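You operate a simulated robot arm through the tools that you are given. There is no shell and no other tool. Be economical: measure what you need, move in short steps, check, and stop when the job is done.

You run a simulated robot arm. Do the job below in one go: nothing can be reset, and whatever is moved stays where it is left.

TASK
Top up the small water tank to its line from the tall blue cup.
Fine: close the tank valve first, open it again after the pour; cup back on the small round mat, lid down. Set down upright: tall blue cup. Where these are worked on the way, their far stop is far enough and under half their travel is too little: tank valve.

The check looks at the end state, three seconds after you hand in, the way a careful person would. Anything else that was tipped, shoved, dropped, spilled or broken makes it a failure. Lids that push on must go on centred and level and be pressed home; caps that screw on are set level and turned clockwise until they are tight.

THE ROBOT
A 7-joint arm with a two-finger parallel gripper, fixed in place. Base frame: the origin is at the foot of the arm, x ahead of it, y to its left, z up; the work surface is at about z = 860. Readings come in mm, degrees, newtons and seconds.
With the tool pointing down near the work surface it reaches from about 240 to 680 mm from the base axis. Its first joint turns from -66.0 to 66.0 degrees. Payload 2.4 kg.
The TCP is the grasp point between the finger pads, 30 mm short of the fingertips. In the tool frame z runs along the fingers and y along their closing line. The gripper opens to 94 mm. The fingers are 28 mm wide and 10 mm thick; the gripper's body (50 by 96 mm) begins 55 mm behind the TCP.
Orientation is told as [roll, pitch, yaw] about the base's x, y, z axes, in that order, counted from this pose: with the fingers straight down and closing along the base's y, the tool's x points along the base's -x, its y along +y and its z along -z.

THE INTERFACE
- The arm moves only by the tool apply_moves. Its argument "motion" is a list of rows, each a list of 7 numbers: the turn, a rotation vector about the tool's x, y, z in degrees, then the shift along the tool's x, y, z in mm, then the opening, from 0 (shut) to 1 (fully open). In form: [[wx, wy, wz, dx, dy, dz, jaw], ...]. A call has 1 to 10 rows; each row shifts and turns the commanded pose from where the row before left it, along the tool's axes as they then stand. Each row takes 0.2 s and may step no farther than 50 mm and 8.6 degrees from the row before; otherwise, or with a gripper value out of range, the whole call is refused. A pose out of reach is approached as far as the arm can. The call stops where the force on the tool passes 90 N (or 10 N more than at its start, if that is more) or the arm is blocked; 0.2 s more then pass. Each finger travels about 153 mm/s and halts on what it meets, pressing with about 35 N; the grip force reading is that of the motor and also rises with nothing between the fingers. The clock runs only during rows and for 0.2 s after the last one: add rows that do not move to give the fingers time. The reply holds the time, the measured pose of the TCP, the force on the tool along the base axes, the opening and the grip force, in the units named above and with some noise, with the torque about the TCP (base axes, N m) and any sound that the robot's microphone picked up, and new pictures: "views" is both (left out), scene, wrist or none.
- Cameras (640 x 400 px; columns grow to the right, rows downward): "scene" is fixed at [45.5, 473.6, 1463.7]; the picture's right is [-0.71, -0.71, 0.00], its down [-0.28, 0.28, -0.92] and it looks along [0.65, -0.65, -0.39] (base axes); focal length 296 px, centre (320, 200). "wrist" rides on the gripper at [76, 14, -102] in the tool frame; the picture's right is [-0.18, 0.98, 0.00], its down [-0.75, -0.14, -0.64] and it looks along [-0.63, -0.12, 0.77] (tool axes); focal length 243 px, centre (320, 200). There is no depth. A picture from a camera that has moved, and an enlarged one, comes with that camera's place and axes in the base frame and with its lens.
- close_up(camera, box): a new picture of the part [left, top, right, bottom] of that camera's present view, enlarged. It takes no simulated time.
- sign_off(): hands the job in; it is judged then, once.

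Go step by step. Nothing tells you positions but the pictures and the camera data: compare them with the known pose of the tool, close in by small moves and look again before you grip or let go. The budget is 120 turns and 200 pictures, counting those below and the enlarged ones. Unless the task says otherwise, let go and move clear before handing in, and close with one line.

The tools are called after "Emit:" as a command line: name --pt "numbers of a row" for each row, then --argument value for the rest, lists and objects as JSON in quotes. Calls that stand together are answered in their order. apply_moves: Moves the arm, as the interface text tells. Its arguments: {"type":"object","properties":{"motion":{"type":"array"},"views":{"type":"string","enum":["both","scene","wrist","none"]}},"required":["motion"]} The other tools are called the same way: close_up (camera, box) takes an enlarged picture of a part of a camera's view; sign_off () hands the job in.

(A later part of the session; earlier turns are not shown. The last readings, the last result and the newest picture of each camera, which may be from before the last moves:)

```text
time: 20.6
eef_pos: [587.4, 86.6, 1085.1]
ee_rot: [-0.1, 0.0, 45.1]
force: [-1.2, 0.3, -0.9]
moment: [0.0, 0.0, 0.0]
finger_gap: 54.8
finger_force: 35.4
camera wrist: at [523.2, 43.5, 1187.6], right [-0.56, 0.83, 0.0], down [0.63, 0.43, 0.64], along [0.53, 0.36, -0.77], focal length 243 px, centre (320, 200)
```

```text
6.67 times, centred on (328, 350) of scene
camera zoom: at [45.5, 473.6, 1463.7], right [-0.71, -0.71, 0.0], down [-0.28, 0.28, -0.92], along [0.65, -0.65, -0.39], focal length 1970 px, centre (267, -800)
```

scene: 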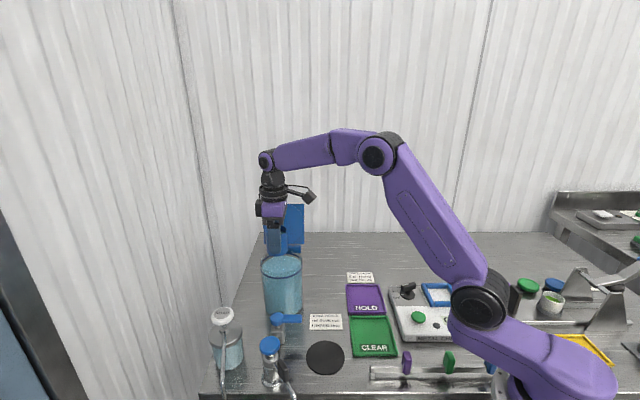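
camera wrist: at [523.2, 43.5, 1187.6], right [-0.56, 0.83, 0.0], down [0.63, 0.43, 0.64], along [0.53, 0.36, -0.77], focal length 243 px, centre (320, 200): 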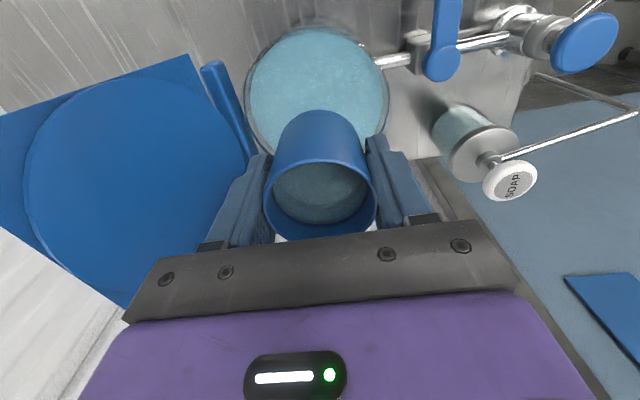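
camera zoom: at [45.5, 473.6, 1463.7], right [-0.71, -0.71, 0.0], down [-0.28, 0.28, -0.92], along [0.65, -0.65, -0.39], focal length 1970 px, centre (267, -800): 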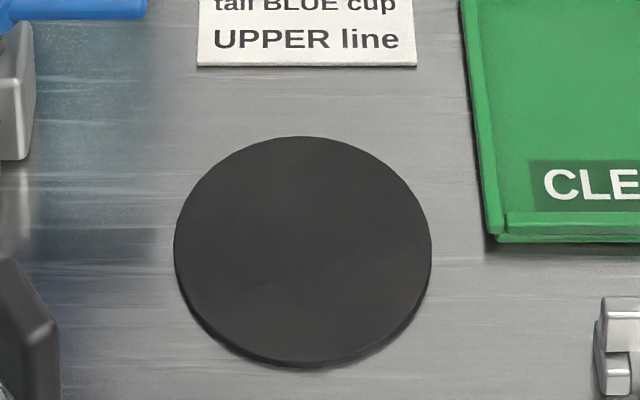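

The cup is over the tank, clear of the lid. I'll shift it slightly so the lip ends near mid-tank, then tilt to 25°, short of pouring.

Emit:
apply_moves --pt "0 0 0 -16 0 0 0.42" --pt "0 0 0 -17 0 0 0.42" --pt "0 -4 0 0 0 0 0.42" --pt "0 -5 0 0 0 0 0.42" --pt "0 -5 0 0 0 0 0.42" --pt "0 -5 0 0 0 0 0.42" --pt "0 -3 0 0 0 0 0.42" --pt "0 -3 0 0 0 0 0.42" --pt "0 0 0 0 0 0 0.42"

Emit:
close_up --camera "scene" --box '[230, 180, 358, 280]'

Emit:
close_up --camera "wrist" --box '[200, 50, 440, 250]'

```text
time: 22.6
eef_pos: [611.7, 109.9, 1086.4]
ee_rot: [0.0, -25.1, 45.0]
force: [0.1, -0.6, -1.1]
moment: [0.01, 0.02, -0.02]
finger_gap: 55.2
finger_force: 35.0
camera wrist: at [520.7, 40.6, 1146.1], right [-0.58, 0.81, 0.08], down [0.39, 0.19, 0.9], along [0.72, 0.55, -0.43], focal length 243 px, centre (320, 200)
```

scene: 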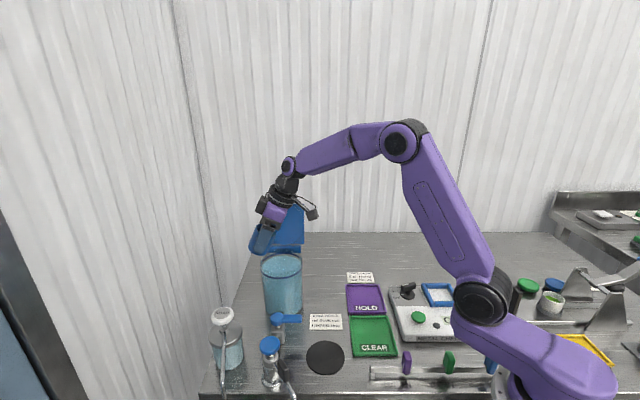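
wrist: 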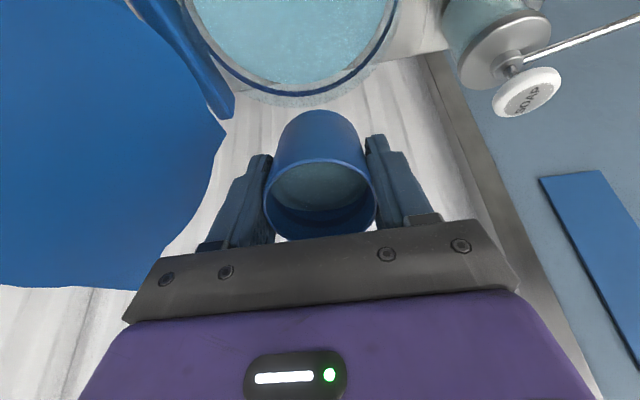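

```text
4.00 times, centred on (294, 230) of scene
camera zoom: at [45.5, 473.6, 1463.7], right [-0.71, -0.71, 0.0], down [-0.28, 0.28, -0.92], along [0.65, -0.65, -0.39], focal length 1182 px, centre (424, 80)
```

zoom: 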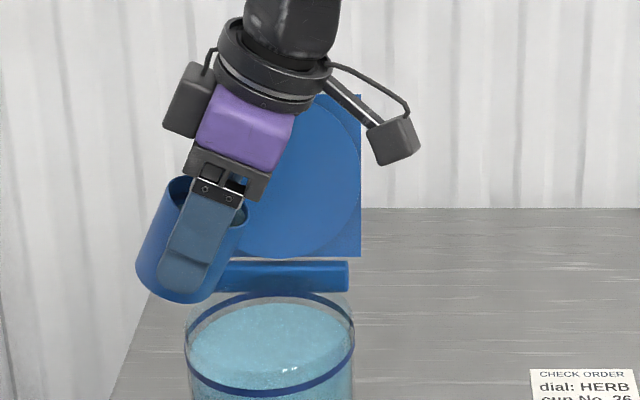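

```text
2.00 times, centred on (320, 150) of wrist
camera zoom: at [520.7, 40.6, 1146.1], right [-0.58, 0.81, 0.08], down [0.39, 0.19, 0.9], along [0.72, 0.55, -0.43], focal length 485 px, centre (320, 300)
```

zoom: 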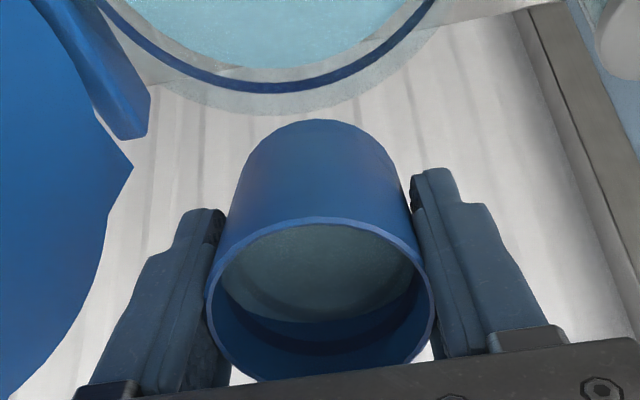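

Lip is over mid-tank. I'll lower a little while tilting to about 40°.

Emit:
apply_moves --pt "0 -4 0 2.5 0 5 0.42" --pt "0 -4 0 3 0 4.5 0.42" --pt "0 -4 0 3 0 4 0.42" --pt "0 -3 0 3 0 4 0.42" --pt "0 0 0 0 0 0 0.42"

Emit:
close_up --camera "scene" --box '[230, 200, 342, 290]'

Emit:
close_up --camera "wrist" --box '[200, 50, 440, 250]'

```text
time: 23.8
eef_pos: [609.4, 110.5, 1064.7]
ee_rot: [0.0, -40.1, 45.0]
force: [-0.1, -0.1, -1.5]
moment: [0.0, 0.02, 0.0]
finger_gap: 54.8
finger_force: 34.7
camera wrist: at [511.7, 31.4, 1094.0], right [-0.59, 0.8, 0.12], down [0.22, 0.02, 0.98], along [0.77, 0.61, -0.18], focal length 243 px, centre (320, 200)
```

scene: 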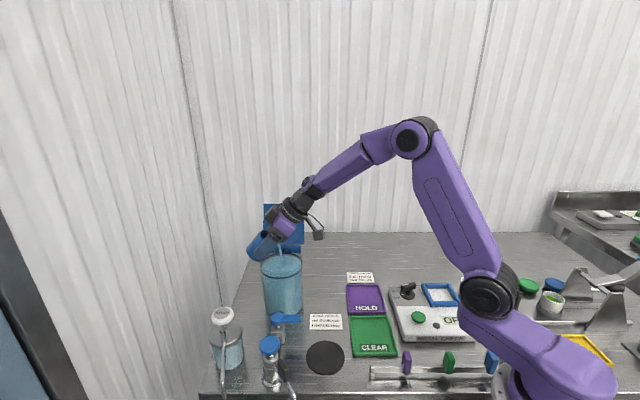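
wrist: 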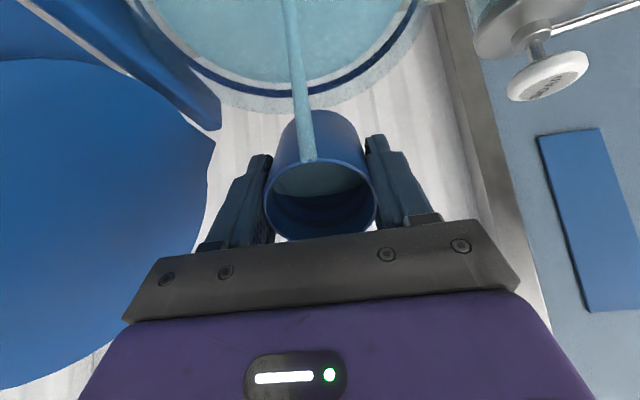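

```text
4.44 times, centred on (286, 245) of scene
camera zoom: at [45.5, 473.6, 1463.7], right [-0.71, -0.71, 0.0], down [-0.28, 0.28, -0.92], along [0.65, -0.65, -0.39], focal length 1313 px, centre (471, 0)
```

zoom: 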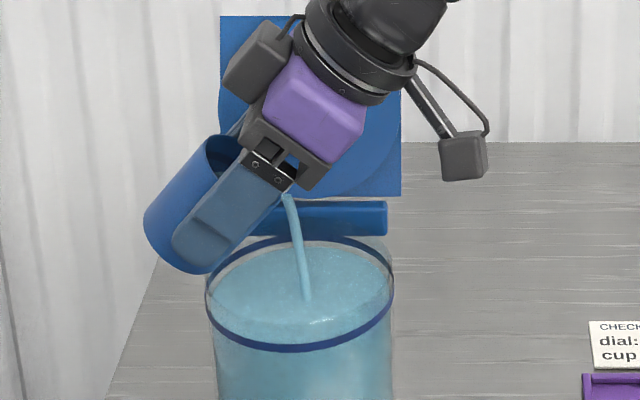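

```text
2.00 times, centred on (320, 150) of wrist
camera zoom: at [511.7, 31.4, 1094.0], right [-0.59, 0.8, 0.12], down [0.22, 0.02, 0.98], along [0.77, 0.61, -0.18], focal length 485 px, centre (320, 300)
```

zoom: 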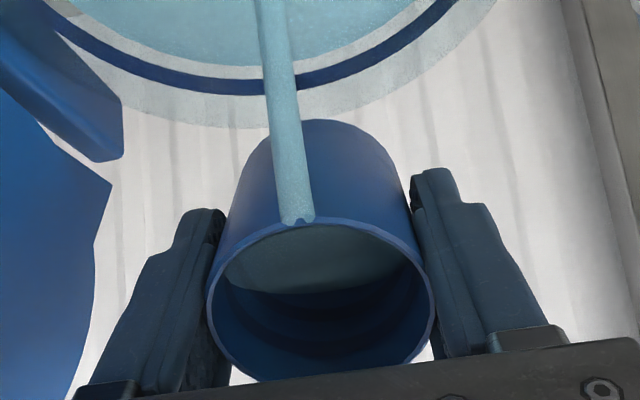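

It's pouring cleanly into the tank. I'll hold briefly and read the level.

Emit:
apply_moves --pt "0 0 0 0 0 0 0.42" --pt "0 0 0 0 0 0 0.42" --views "none"

Emit:
close_up --camera "scene" --box '[256, 240, 320, 280]'

Emit:
close_up --camera "wrist" --box '[200, 0, 440, 150]'

```text
time: 24.4
eef_pos: [610.1, 109.3, 1063.2]
ee_rot: [0.0, -40.0, 45.0]
force: [0.4, 0.2, -1.7]
moment: [0.02, 0.01, 0.01]
finger_gap: 54.8
finger_force: 34.9
```

```text
10.00 times, centred on (288, 260) of scene
camera zoom: at [45.5, 473.6, 1463.7], right [-0.71, -0.71, 0.0], down [-0.28, 0.28, -0.92], along [0.65, -0.65, -0.39], focal length 2955 px, centre (640, -400)
```

zoom: 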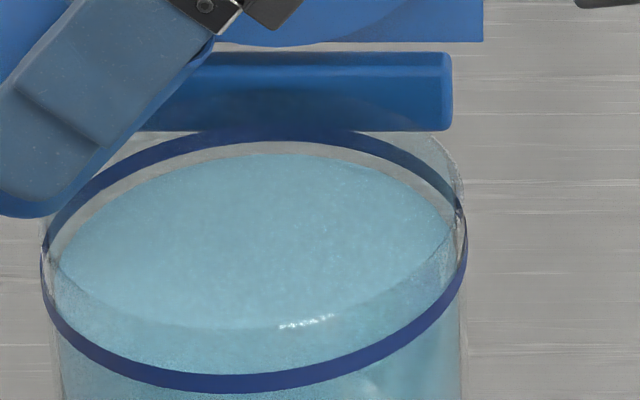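

```text
2.67 times, centred on (320, 75) of wrist
camera zoom: at [511.7, 31.5, 1094.1], right [-0.59, 0.79, 0.12], down [0.22, 0.02, 0.98], along [0.77, 0.61, -0.18], focal length 647 px, centre (320, 533)
```

zoom: 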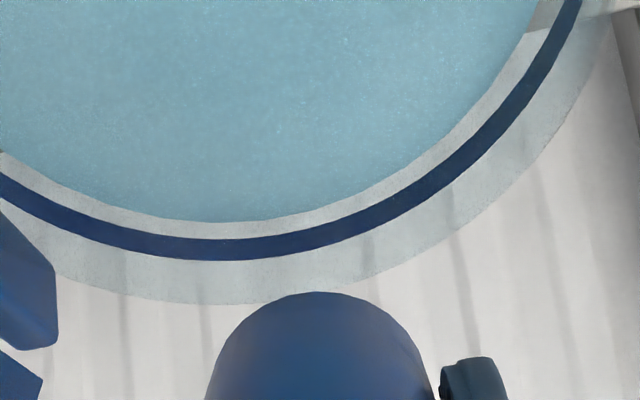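

Rising, and still below the ring. I'll tilt further in place in small steps.

Emit:
apply_moves --pt "0 -3 0 0 0 0 0.42" --pt "0 -3 0 0 0 0 0.42" --pt "0 -2 0 0 0 0 0.42" --pt "0 0 0 0 0 0 0.42" --pt "0 0 0 0 0 0 0.42" --views "none"

Emit:
close_up --camera "scene" --box '[256, 240, 320, 280]'

Emit:
close_up --camera "wrist" --box '[200, 0, 440, 150]'

```text
time: 25.6
eef_pos: [609.8, 109.3, 1063.7]
ee_rot: [0.0, -47.9, 45.0]
force: [-0.4, 0.1, -0.8]
moment: [-0.01, -0.02, -0.01]
finger_gap: 54.9
finger_force: 34.4
```

```text
10.00 times, centred on (288, 260) of scene
camera zoom: at [45.5, 473.6, 1463.7], right [-0.71, -0.71, 0.0], down [-0.28, 0.28, -0.92], along [0.65, -0.65, -0.39], focal length 2955 px, centre (640, -400)
```

zoom: 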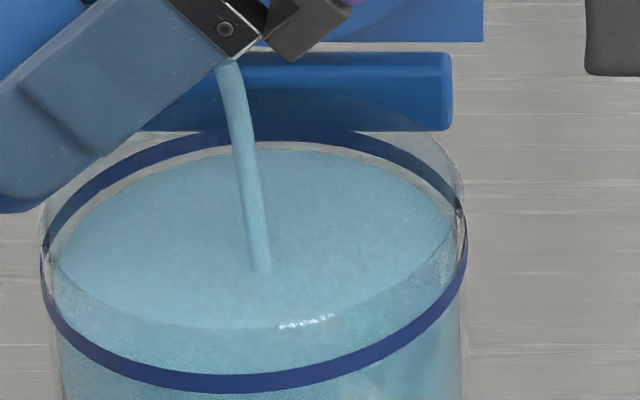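

```text
2.67 times, centred on (320, 75) of wrist
camera zoom: at [509.1, 29.6, 1075.7], right [-0.61, 0.78, 0.14], down [0.12, -0.08, 0.99], along [0.79, 0.62, -0.04], focal length 647 px, centre (320, 533)
```

zoom: 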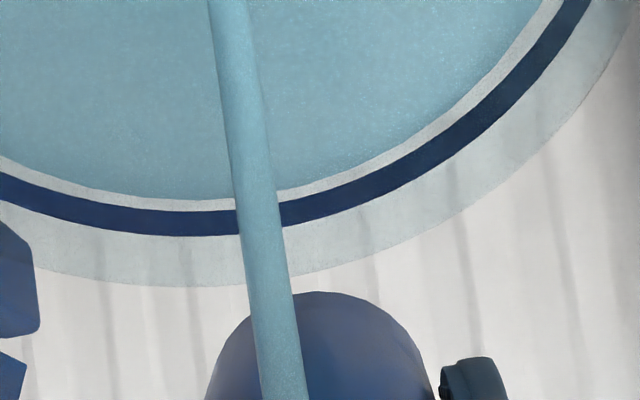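

Emit:
apply_moves --pt "0 0 0 0 0 0 0.42" --pt "0 0 0 0 0 0 0.42" --pt "0 0 0 0 0 0 0.42" --pt "0 0 0 0 0 0 0.42" --views "none"

Emit:
close_up --camera "wrist" --box '[200, 0, 440, 250]'

Emit:
close_up --camera "scene" --box '[284, 248, 308, 263]'

```text
time: 26.6
eef_pos: [609.4, 110.0, 1063.6]
ee_rot: [-0.1, -48.1, 45.1]
force: [0.7, 0.5, -0.9]
moment: [-0.01, 0.03, 0.02]
finger_gap: 54.7
finger_force: 34.7
```

```text
1.60 times, centred on (320, 125) of wrist
camera zoom: at [509.1, 29.6, 1075.8], right [-0.61, 0.78, 0.14], down [0.12, -0.08, 0.99], along [0.79, 0.62, -0.04], focal length 388 px, centre (320, 320)
```

zoom: 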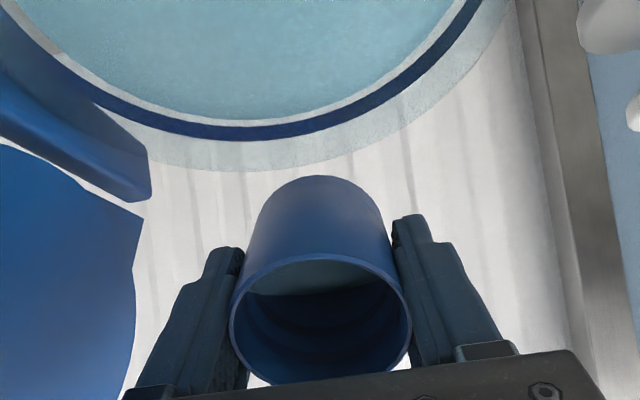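

```text
16.00 times, centred on (296, 256) of scene
camera zoom: at [45.5, 473.6, 1463.7], right [-0.71, -0.71, 0.0], down [-0.28, 0.28, -0.92], along [0.65, -0.65, -0.39], focal length 4728 px, centre (704, -688)
```

zoom: 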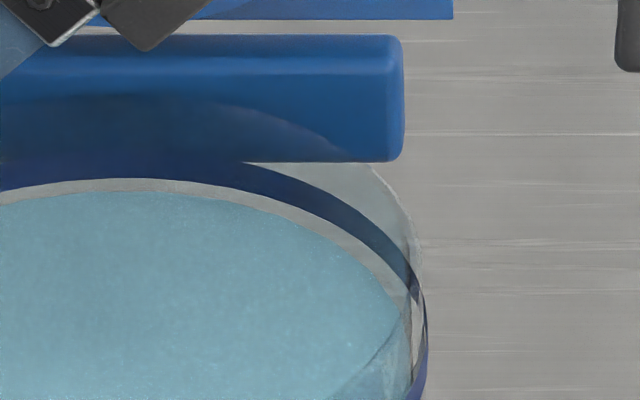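

Walls are about 3 mm thick, so the level is about 3 mm below the ring (roughly 30 mL more). I'll tilt to 56° and wait for the flow to stop.

Emit:
apply_moves --pt "0 -3 0 0 0 0 0.42" --pt "0 -3 0 0 0 0 0.42" --pt "0 -2 0 0 0 0 0.42" --pt "0 0 0 0 0 0 0.42" --pt "0 0 0 0 0 0 0.42" --pt "0 0 0 0 0 0 0.42" --pt "0 0 0 0 0 0 0.42" --pt "0 0 0 0 0 0 0.42" --views "scene"

Emit:
close_up --camera "wrist" --box '[200, 0, 440, 150]'

Emit:
close_up --camera "scene" --box '[284, 248, 308, 263]'

```text
time: 28.4
eef_pos: [609.0, 109.7, 1063.6]
ee_rot: [0.0, -56.0, 45.1]
force: [-0.4, -0.6, -0.4]
moment: [0.0, 0.01, 0.02]
finger_gap: 55.1
finger_force: 34.8
```

scene: 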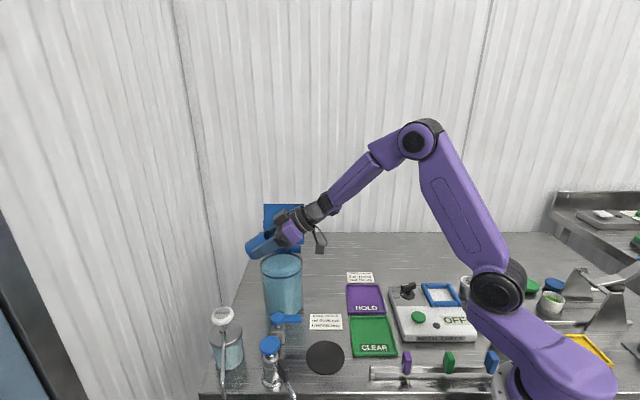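

```text
2.67 times, centred on (320, 75) of wrist
camera zoom: at [508.7, 28.9, 1058.2], right [-0.62, 0.77, 0.15], down [0.02, -0.18, 0.98], along [0.78, 0.62, 0.09], focal length 647 px, centre (320, 533)
```

zoom: 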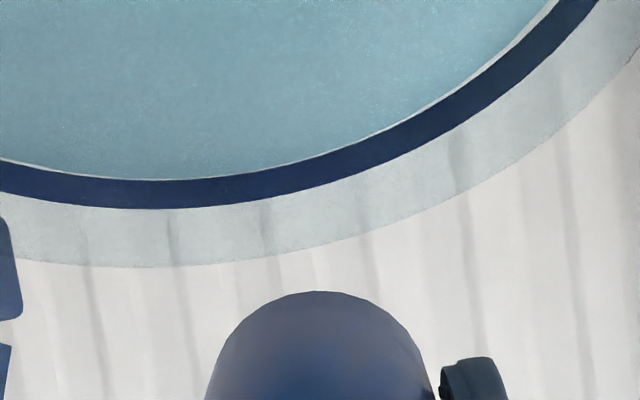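

```text
16.00 times, centred on (296, 256) of scene
camera zoom: at [45.5, 473.6, 1463.7], right [-0.71, -0.71, 0.0], down [-0.28, 0.28, -0.92], along [0.65, -0.65, -0.39], focal length 4728 px, centre (704, -688)
```

zoom: 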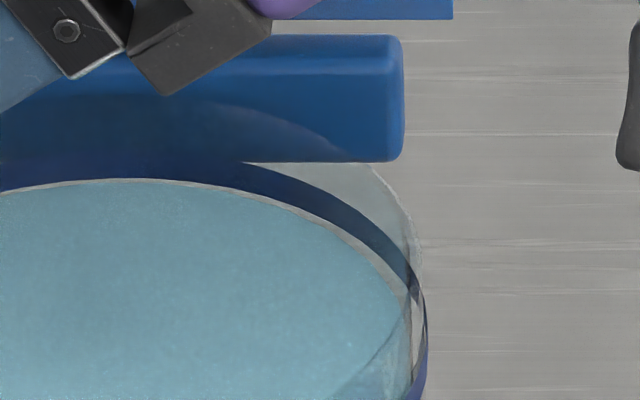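

About 1.3–1.5 mm below the line's centre. One more small tilt should do it.

Emit:
apply_moves --pt "0 -2.5 0 0 0 0 0.42" --pt "0 -2 0 0 0 0 0.42" --pt "0 0 0 0 0 0 0.42" --pt "0 0 0 0 0 0 0.42" --pt "0 0 0 0 0 0 0.42" --pt "0 0 0 0 0 0 0.42" --pt "0 0 0 0 0 0 0.42" --pt "0 0 0 0 0 0 0.42" --views "none"

Emit:
close_up --camera "wrist" --box '[200, 0, 440, 150]'

Emit:
close_up --camera "scene" --box '[284, 248, 308, 263]'

Emit:
close_up --camera "scene" --box '[252, 240, 316, 290]'

```text
time: 30.2
eef_pos: [609.8, 108.9, 1064.3]
ee_rot: [0.0, -60.4, 45.0]
force: [-0.1, 1.3, -1.0]
moment: [0.01, 0.03, 0.0]
finger_gap: 54.8
finger_force: 34.7
```

```text
2.67 times, centred on (320, 75) of wrist
camera zoom: at [509.4, 29.2, 1048.1], right [-0.63, 0.76, 0.16], down [-0.03, -0.23, 0.97], along [0.78, 0.61, 0.17], focal length 647 px, centre (320, 533)
```

zoom: 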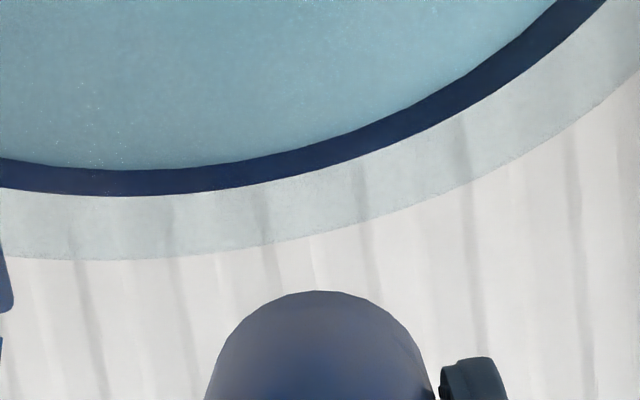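

```text
16.00 times, centred on (296, 256) of scene
camera zoom: at [45.5, 473.6, 1463.7], right [-0.71, -0.71, 0.0], down [-0.28, 0.28, -0.92], along [0.65, -0.65, -0.39], focal length 4728 px, centre (704, -688)
```

zoom: 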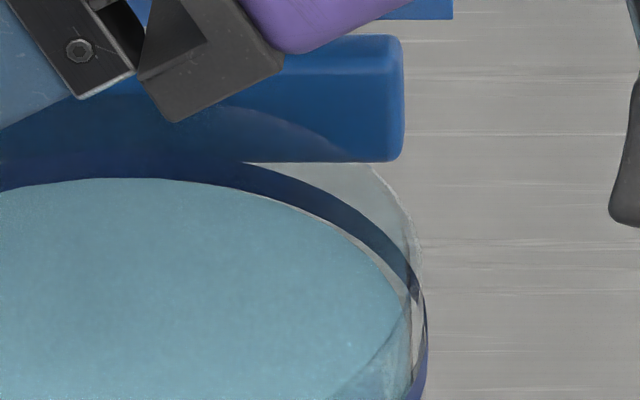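

```text
8.00 times, centred on (284, 265) of scene
camera zoom: at [45.5, 473.6, 1463.7], right [-0.71, -0.71, 0.0], down [-0.28, 0.28, -0.92], along [0.65, -0.65, -0.39], focal length 2364 px, centre (608, -320)
```

zoom: 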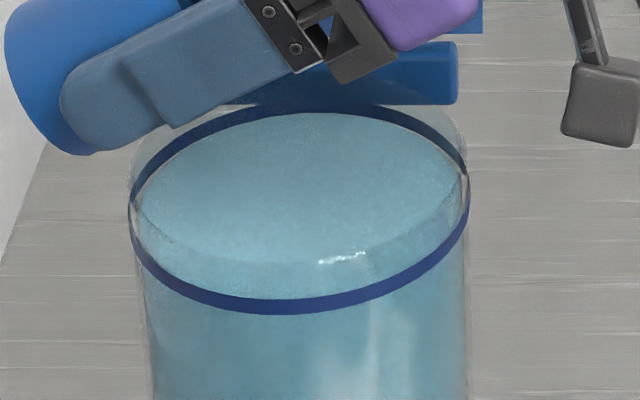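

Within the line's band now, slightly under its centre. One last 2° touch, then tilt back.

Emit:
apply_moves --pt "0 -2 0 0 0 0 0.42" --pt "0 0 0 0 0 0 0.42" --pt "0 0 0 0 0 0 0.42" --pt "0 0 0 0 0 0 0.42" --pt "0 0 0 0 0 0 0.42" --pt "0 0 0 0 0 0 0.42" --views "none"

Emit:
close_up --camera "wrist" --box '[200, 0, 440, 150]'

Emit:
close_up --camera "scene" --box '[284, 248, 308, 263]'

```text
time: 31.6
eef_pos: [610.2, 108.6, 1065.0]
ee_rot: [0.0, -62.6, 45.1]
force: [-0.9, -0.2, -1.6]
moment: [-0.01, 0.02, 0.0]
finger_gap: 54.7
finger_force: 35.2
```

```text
2.67 times, centred on (320, 75) of wrist
camera zoom: at [509.9, 29.8, 1043.9], right [-0.63, 0.76, 0.16], down [-0.06, -0.26, 0.96], along [0.77, 0.6, 0.21], focal length 647 px, centre (320, 533)
```

zoom: 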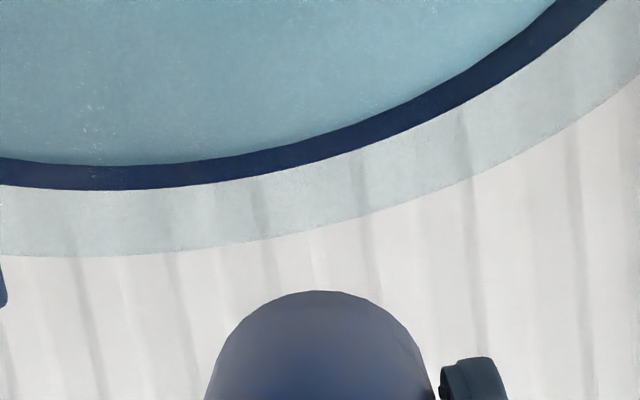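

```text
16.00 times, centred on (296, 256) of scene
camera zoom: at [45.5, 473.6, 1463.7], right [-0.71, -0.71, 0.0], down [-0.28, 0.28, -0.92], along [0.65, -0.65, -0.39], focal length 4728 px, centre (704, -688)
```

zoom: 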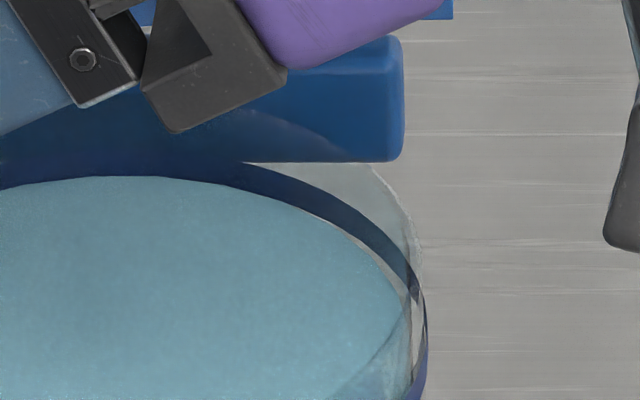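

The level is at the line. I'll tilt the cup back upright while rising.

Emit:
apply_moves --pt "0 6 0 -3 0 -3 0.42" --pt "0 7 0 -3 0 -3 0.42" --pt "0 7 0 -3 0 -3 0.42" --pt "0 7 0 -3 0 -3 0.42" --pt "0 7 0 -2 0 -4 0.42" --pt "0 7 0 -1 0 -4 0.42" --pt "0 7 0 0 0 -4 0.42" --pt "0 7 0 0 0 -2 0.42" --pt "0 5 0 0 0 0 0.42" --pt "0 2.5 0 0 0 0 0.42"

Emit:
close_up --camera "scene" --box '[252, 240, 316, 290]'

```text
time: 33.8
eef_pos: [606.7, 104.5, 1095.1]
ee_rot: [0.0, 0.2, 44.9]
force: [0.0, -0.2, -1.1]
moment: [-0.02, 0.04, -0.01]
finger_gap: 54.7
finger_force: 35.4
camera wrist: at [541.1, 60.7, 1197.9], right [-0.56, 0.83, 0.0], down [0.63, 0.43, 0.64], along [0.53, 0.36, -0.77], focal length 243 px, centre (320, 200)
```

scene: 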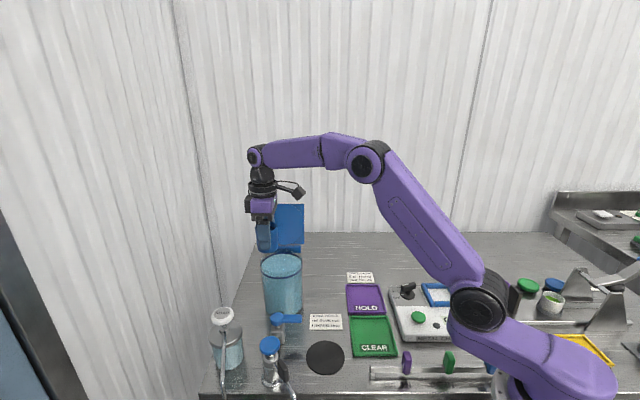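
wrist: 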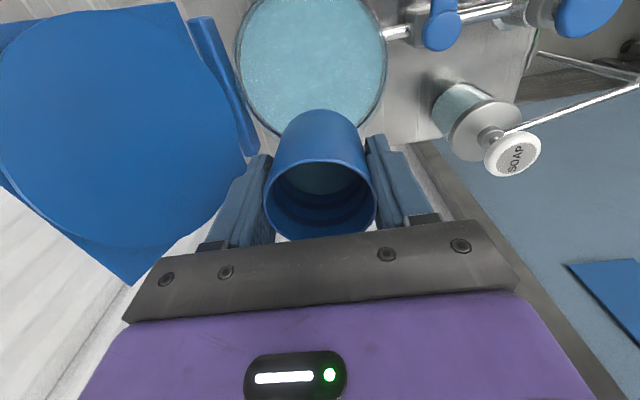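

```text
8.00 times, centred on (284, 265) of scene
camera zoom: at [45.5, 473.6, 1463.7], right [-0.71, -0.71, 0.0], down [-0.28, 0.28, -0.92], along [0.65, -0.65, -0.39], focal length 2364 px, centre (608, -320)
```

zoom: 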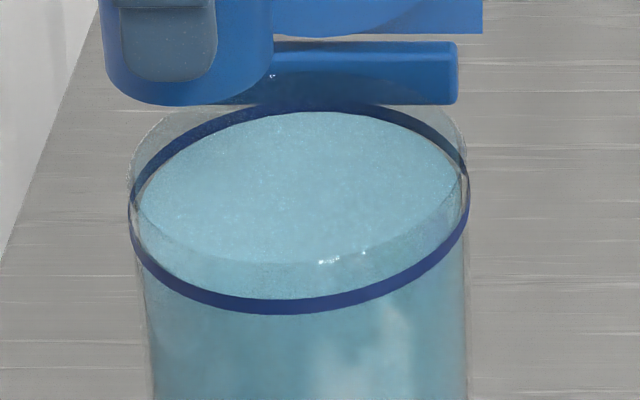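

Level looks right. I'll carry the cup back over the mat.

Emit:
apply_moves --pt "0 0 0 8 9 0 0.42" --pt "0 0 0 16 19 0 0.42" --pt "0 0 0 20 24 0 0.42" --pt "0 0 0 20 24 0 0.42" --pt "0 0 0 20 24 0 0.42" --pt "0 0 0 20 24 0 0.42" --pt "0 0 0 20 22 0 0.42" --pt "0 0 0 16 18 0 0.42" --pt "0 0 0 10 11 0 0.42" --pt "0 0 0 0 0 0 0.42" --views "none"

Emit:
apply_moves --pt "0 0 0 0 0 12 0.42" --pt "0 0 0 0 0 26 0.42" --pt "0 0 0 0 0 32 0.42" --pt "0 0 0 0 0 32 0.42" --pt "0 0 0 0 0 30 0.42" --pt "0 0 0 0 0 20 0.42" --pt "0 0 0 0 0 8 0.42" --pt "0 0 0 0 0 0 0.42"

Emit:
close_up --camera "scene" --box '[280, 300, 376, 380]'

```text
time: 36.0
eef_pos: [374.4, 122.6, 1094.7]
ee_rot: [0.1, 0.0, 45.1]
force: [0.5, -0.2, -1.0]
moment: [0.02, 0.03, 0.03]
finger_gap: 54.8
finger_force: 34.9
```

```text
time: 37.8
eef_pos: [375.0, 123.2, 934.3]
ee_rot: [0.0, 0.0, 45.0]
force: [-0.2, -0.2, -1.2]
moment: [0.0, -0.02, 0.0]
finger_gap: 54.7
finger_force: 35.2
camera wrist: at [310.5, 78.3, 1036.9], right [-0.56, 0.83, 0.0], down [0.63, 0.43, 0.64], along [0.53, 0.36, -0.77], focal length 243 px, centre (320, 200)
```

scene: 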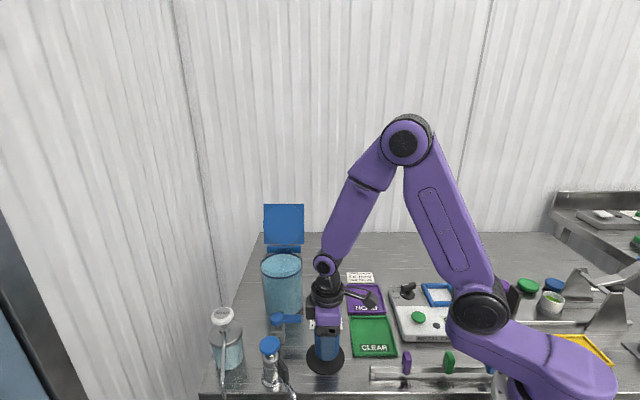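
wrist: 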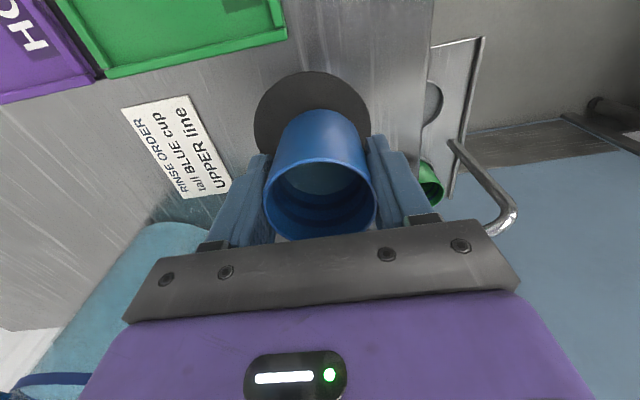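

```text
5.00 times, centred on (328, 340) of scene
camera zoom: at [45.5, 473.6, 1463.7], right [-0.71, -0.71, 0.0], down [-0.28, 0.28, -0.92], along [0.65, -0.65, -0.39], focal length 1478 px, centre (280, -500)
```

zoom: 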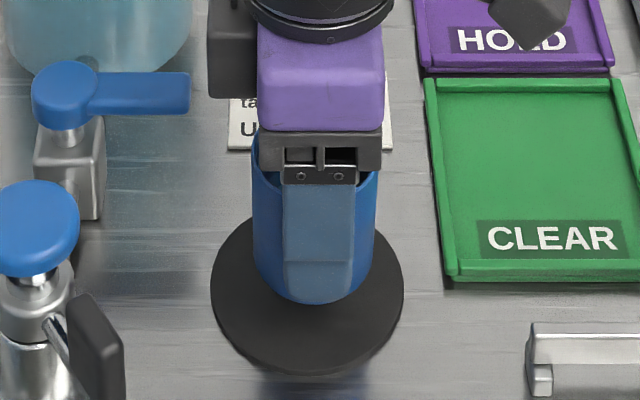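

Nicely over the mat. I'll lower to contact.

Emit:
apply_moves --pt "0 0 0 -3 0 12 0.42" --pt "0 0 0 0 0 8 0.42" --pt "0 0 0 0 0 4 0.42" --pt "0 0 0 0 0 1.5 0.42" --pt "0 0 0 0 0 0 0.42"

Emit:
close_up --camera "scene" --box '[280, 300, 376, 380]'

```text
time: 39.0
eef_pos: [378.8, 124.8, 909.7]
ee_rot: [0.0, 0.0, 45.0]
force: [0.0, -0.6, -1.1]
moment: [0.01, -0.03, -0.01]
finger_gap: 54.9
finger_force: 34.5
camera wrist: at [313.3, 80.8, 1012.0], right [-0.56, 0.83, 0.0], down [0.63, 0.43, 0.64], along [0.53, 0.36, -0.77], focal length 243 px, centre (320, 200)
```

scene: 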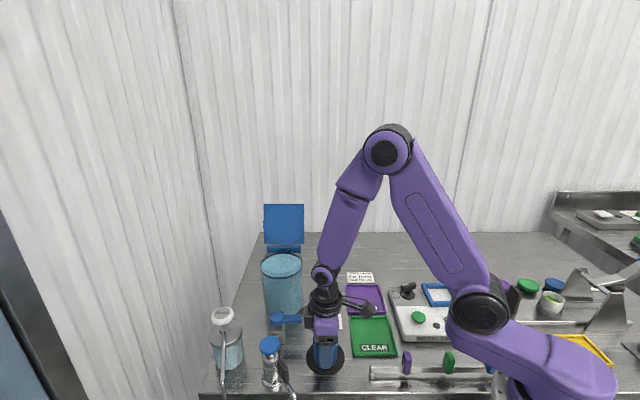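
wrist: 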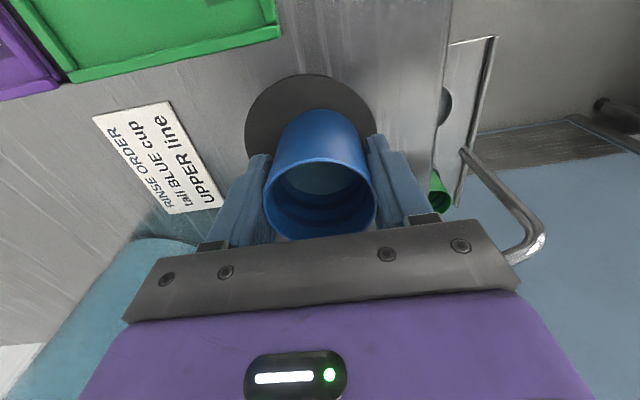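

```text
5.00 times, centred on (328, 340) of scene
camera zoom: at [45.5, 473.6, 1463.7], right [-0.71, -0.71, 0.0], down [-0.28, 0.28, -0.92], along [0.65, -0.65, -0.39], focal length 1478 px, centre (280, -500)
```

zoom: 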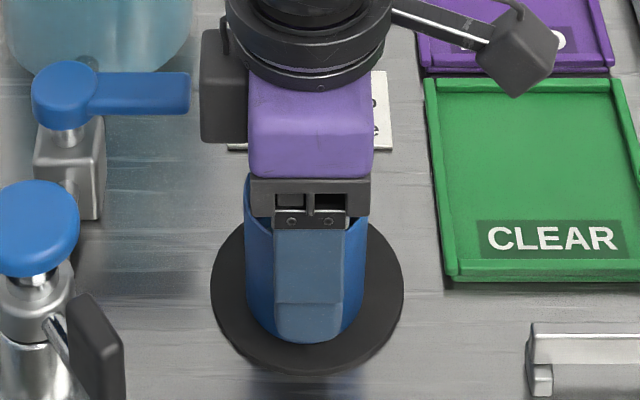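

Emit:
apply_moves --pt "0 0 0 0 0 0.8 0.42" --pt "0 0 0 0 0 0.7 0.42" --pt "0 0 0 0 0 0 0.42" --views "none"

```text
time: 39.8
eef_pos: [378.1, 125.3, 908.2]
ee_rot: [0.1, -0.1, 45.0]
force: [-2.7, -3.4, 24.8]
moment: [-0.07, 0.11, 0.02]
finger_gap: 55.0
finger_force: 35.3
```

Contact (25 N up). I'll ease back slightly, release slowly, and lift clear.

Emit:
apply_moves --pt "0 0 0 0 0 -0.5 0.45" --pt "0 0 0 0 0 0 0.58" --pt "0 0 0 0 0 0 0.65" --pt "0 0 0 0 0 0 0.8" --pt "0 0 0 0 0 0 1" --pt "0 0 0 0 0 0 1" --pt "0 0 0 0 0 -30 1" --pt "0 0 0 0 0 -45 1" --pt "0 0 0 0 0 -45 1" --pt "0 0 0 0 0 -45 1"

Emit:
close_up --camera "scene" --box '[250, 290, 378, 390]'

```text
time: 42.0
eef_pos: [376.8, 124.3, 1072.5]
ee_rot: [0.1, 0.0, 45.0]
force: [0.0, 0.8, 0.0]
moment: [0.01, 0.0, 0.01]
finger_gap: 93.8
finger_force: 0.1
camera wrist: at [312.5, 81.2, 1175.7], right [-0.56, 0.83, 0.0], down [0.63, 0.43, 0.64], along [0.53, 0.36, -0.77], focal length 243 px, centre (320, 200)
```

scene: 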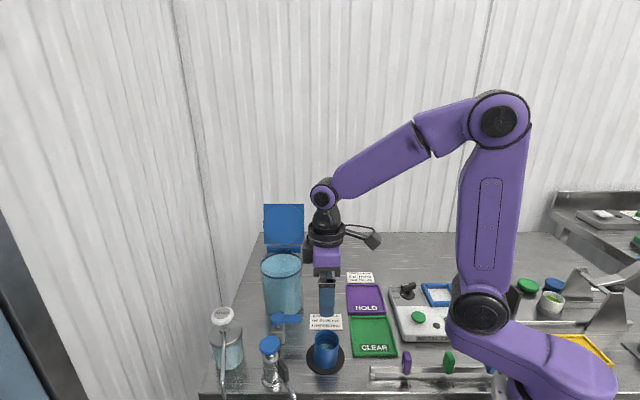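
wrist: 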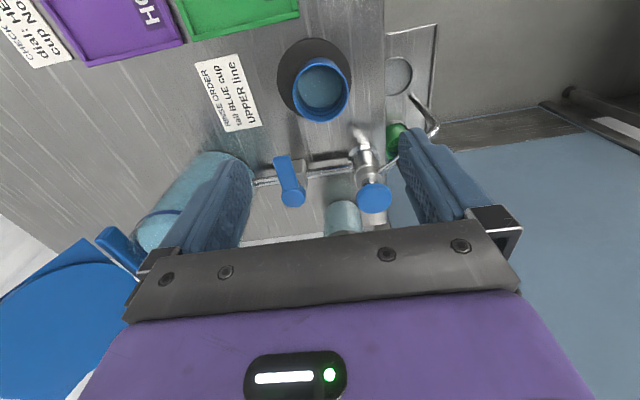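

```text
4.00 times, centred on (314, 340) of scene
camera zoom: at [45.5, 473.6, 1463.7], right [-0.71, -0.71, 0.0], down [-0.28, 0.28, -0.92], along [0.65, -0.65, -0.39], focal length 1182 px, centre (344, -360)
```

zoom: 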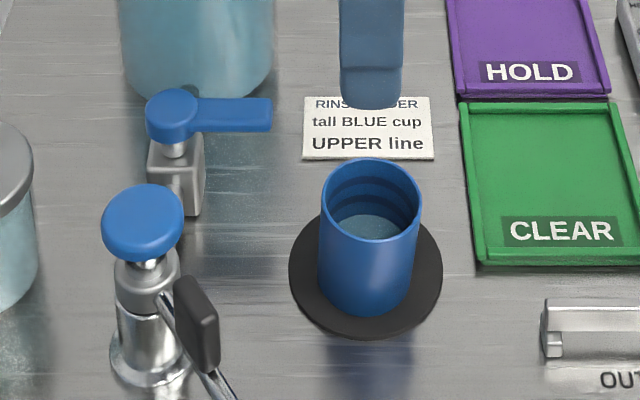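

Cup is upright on the mat. Now back to the valve lever to reopen it.

Emit:
apply_moves --pt "0 0 0 -26.6 -19.4 0 0.8" --pt "0 0 0 -26.6 -19.4 0 0.6" --pt "0 0 0 -26.6 -19.4 0 0.45" --pt "0 0 0 0 0 30 0.45" --pt "0 0 0 0 0 32 0.45" --pt "0 0 0 0 0 0 0.45"

Emit:
close_up --camera "wrist" --box '[200, 100, 440, 250]'

```text
time: 43.4
eef_pos: [474.2, 141.0, 1010.4]
ee_rot: [0.0, 0.1, 45.1]
force: [0.8, 0.3, 0.4]
moment: [0.0, -0.01, -0.02]
finger_gap: 42.2
finger_force: 0.1
camera wrist: at [410.7, 96.6, 1113.2], right [-0.56, 0.83, 0.0], down [0.63, 0.43, 0.64], along [0.53, 0.36, -0.77], focal length 243 px, centre (320, 200)
```

scene: 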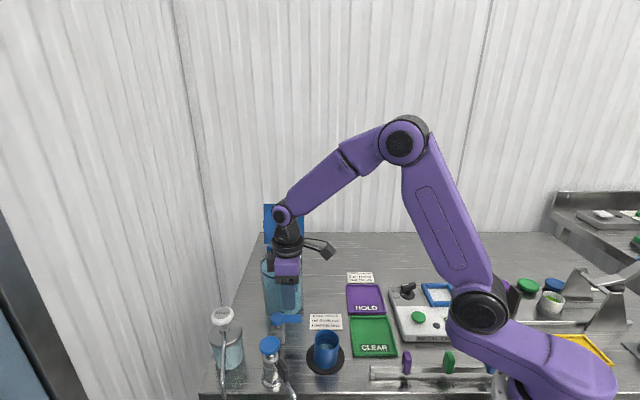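
wrist: 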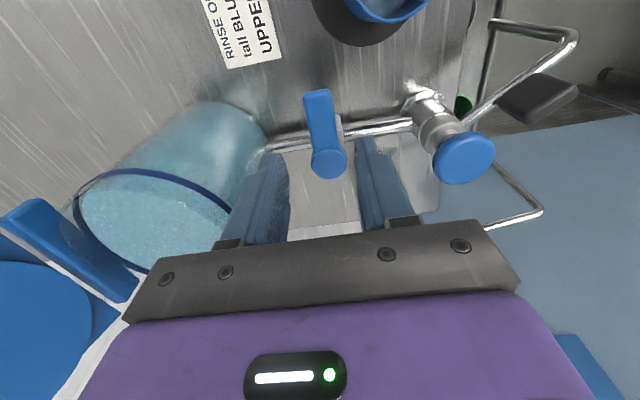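

```text
2.67 times, centred on (320, 175) of wrist
camera zoom: at [410.7, 96.6, 1113.2], right [-0.56, 0.83, 0.0], down [0.63, 0.43, 0.64], along [0.53, 0.36, -0.77], focal length 647 px, centre (320, 267)
```

zoom: 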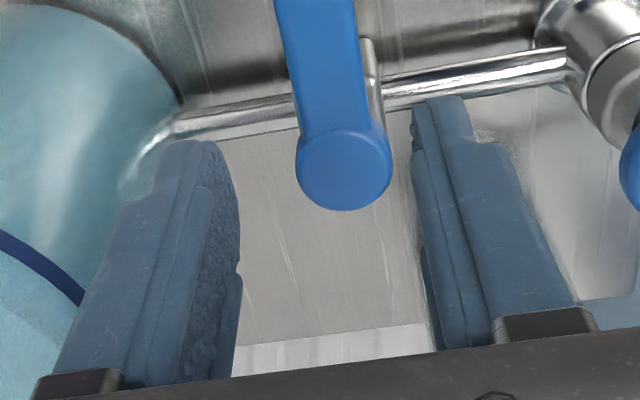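

Emit:
apply_moves --pt "0 0 0 0 0 25 0.42" --pt "0 0 0 0 0 25 0.36" --pt "0 0 0 0 0 21 0.3" --pt "0 0 0 0 0 0 0.3" --views "wrist"

```text
time: 44.4
eef_pos: [475.3, 139.0, 939.5]
ee_rot: [0.0, 0.1, 45.0]
force: [0.0, -0.9, 0.5]
moment: [-0.01, 0.0, 0.04]
finger_gap: 28.3
finger_force: 0.1
camera wrist: at [411.1, 96.1, 1042.2], right [-0.56, 0.83, 0.0], down [0.63, 0.43, 0.64], along [0.53, 0.36, -0.77], focal length 243 px, centre (320, 200)
```

wrist: 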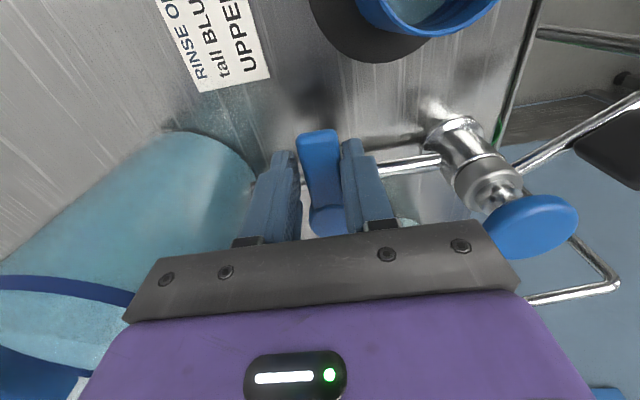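

Straddled. I'll swing it back clockwise.

Emit:
apply_moves --pt "0 0 8 0 5.0 0 0.3" --pt "0 0 8 0 5.0 0 0.3" --pt "0 0 8 0 5.0 0 0.3" --pt "0 0 8 0 5.0 0 0.3" --pt "0 0 8 0 5.0 0 0.3" --pt "0 0 8 0 5.0 0 0.3" --pt "0 0 8 0 5.0 0 0.3" --pt "0 0 8 0 5.0 0 0.3" --pt "0 0 8 0 5.0 0 0.3" --pt "0 0 8 0 5.0 0 0.3" --views "wrist"

```text
time: 46.6
eef_pos: [468.1, 187.0, 941.2]
ee_rot: [0.1, -0.1, -35.1]
force: [-1.7, -1.2, -0.6]
moment: [-0.03, 0.03, 0.03]
finger_gap: 29.5
finger_force: 1.3
camera wrist: at [413.8, 241.4, 1043.3], right [0.72, 0.7, 0.0], down [0.53, -0.55, 0.64], along [0.45, -0.46, -0.77], focal length 243 px, centre (320, 200)
```

wrist: 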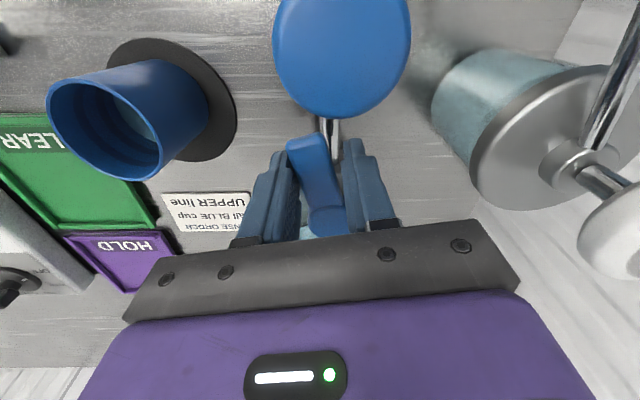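

Emit:
apply_moves --pt "0 0 5 0 3.2 0 0.3" --pt "0 0 5 0 3.2 0 0.3" --pt "0 0 4 0 2.6 0 0.3" --pt "0 0 4 0 2.6 0 0.3" --views "wrist"

```text
time: 47.6
eef_pos: [475.9, 193.9, 941.0]
ee_rot: [-0.1, 0.0, -53.1]
force: [-3.4, -6.2, 0.8]
moment: [-0.05, 0.07, 0.14]
finger_gap: 31.9
finger_force: 3.3
camera wrist: at [441.1, 262.6, 1042.8], right [0.9, 0.44, 0.0], down [0.34, -0.69, 0.64], along [0.28, -0.58, -0.77], focal length 243 px, centre (320, 200)
```

wrist: 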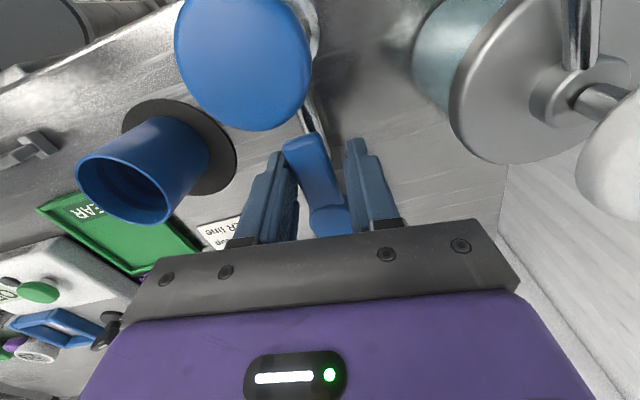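

Against the open stop again. I'll back off, lift out and look at the lid.

Emit:
apply_moves --pt "0 0 -4 0 -2.6 0 0.35" --pt "0 0 0 0 0 -20 0.4" --pt "0 0 0 0 0 -45 0.4" --pt "0 0 0 0 0 -45 0.3" --pt "0 0 -7 0 0 -45 0.2" --pt "0 0 -8 0 0 -45 0.1" --pt "0 0 -8 0 0 -45 0" --pt "0 0 -8 0 0 0 0" --pt "0 0 -8 0 0 0 0" --pt "0 0 -8 0 0 0 0"

Emit:
close_up --camera "scene" --box '[230, 190, 358, 340]'

Emit:
close_up --camera "wrist" --box '[160, 0, 480, 240]'

```text
time: 49.8
eef_pos: [473.7, 192.8, 1186.6]
ee_rot: [-0.1, 0.0, -2.0]
force: [1.0, 0.5, 0.2]
moment: [-0.01, -0.02, 0.02]
finger_gap: 0.1
finger_force: 32.8
camera wrist: at [397.6, 209.7, 1288.2], right [0.22, 0.98, 0.0], down [0.75, -0.17, 0.64], along [0.63, -0.14, -0.77], focal length 243 px, centre (320, 200)
```

scene: 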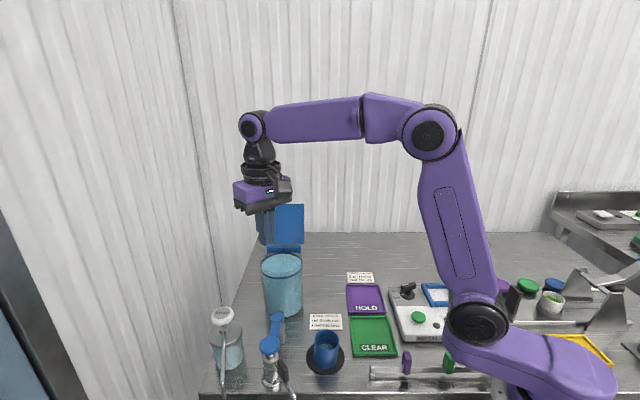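
wrist: 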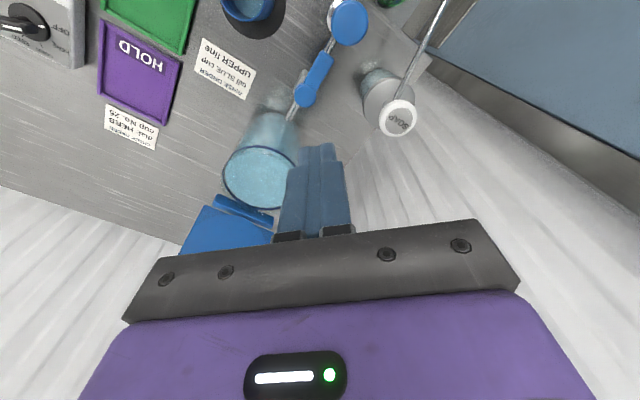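

```text
2.67 times, centred on (294, 265) of scene
camera zoom: at [45.5, 473.6, 1463.7], right [-0.71, -0.71, 0.0], down [-0.28, 0.28, -0.92], along [0.65, -0.65, -0.39], focal length 788 px, centre (389, 27)
```

zoom: 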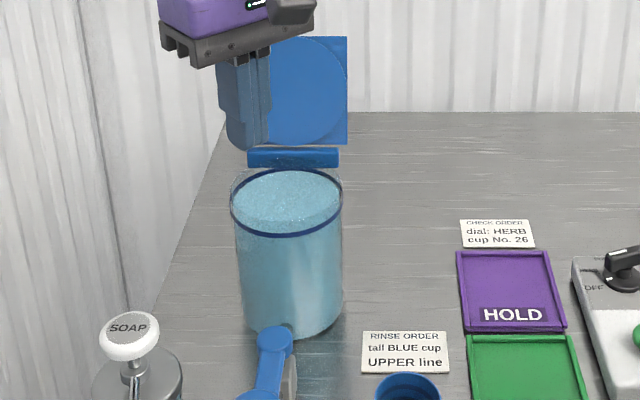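

```text
1.67 times, centred on (320, 120) of wrist
camera zoom: at [397.6, 209.7, 1288.2], right [0.22, 0.98, 0.0], down [0.75, -0.17, 0.64], along [0.63, -0.14, -0.77], focal length 404 px, centre (320, 333)
```

zoom: 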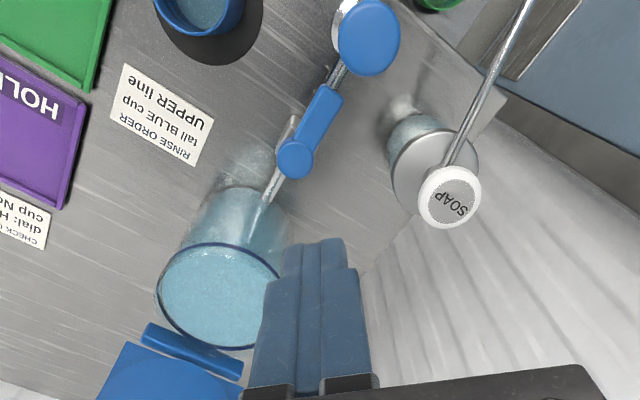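

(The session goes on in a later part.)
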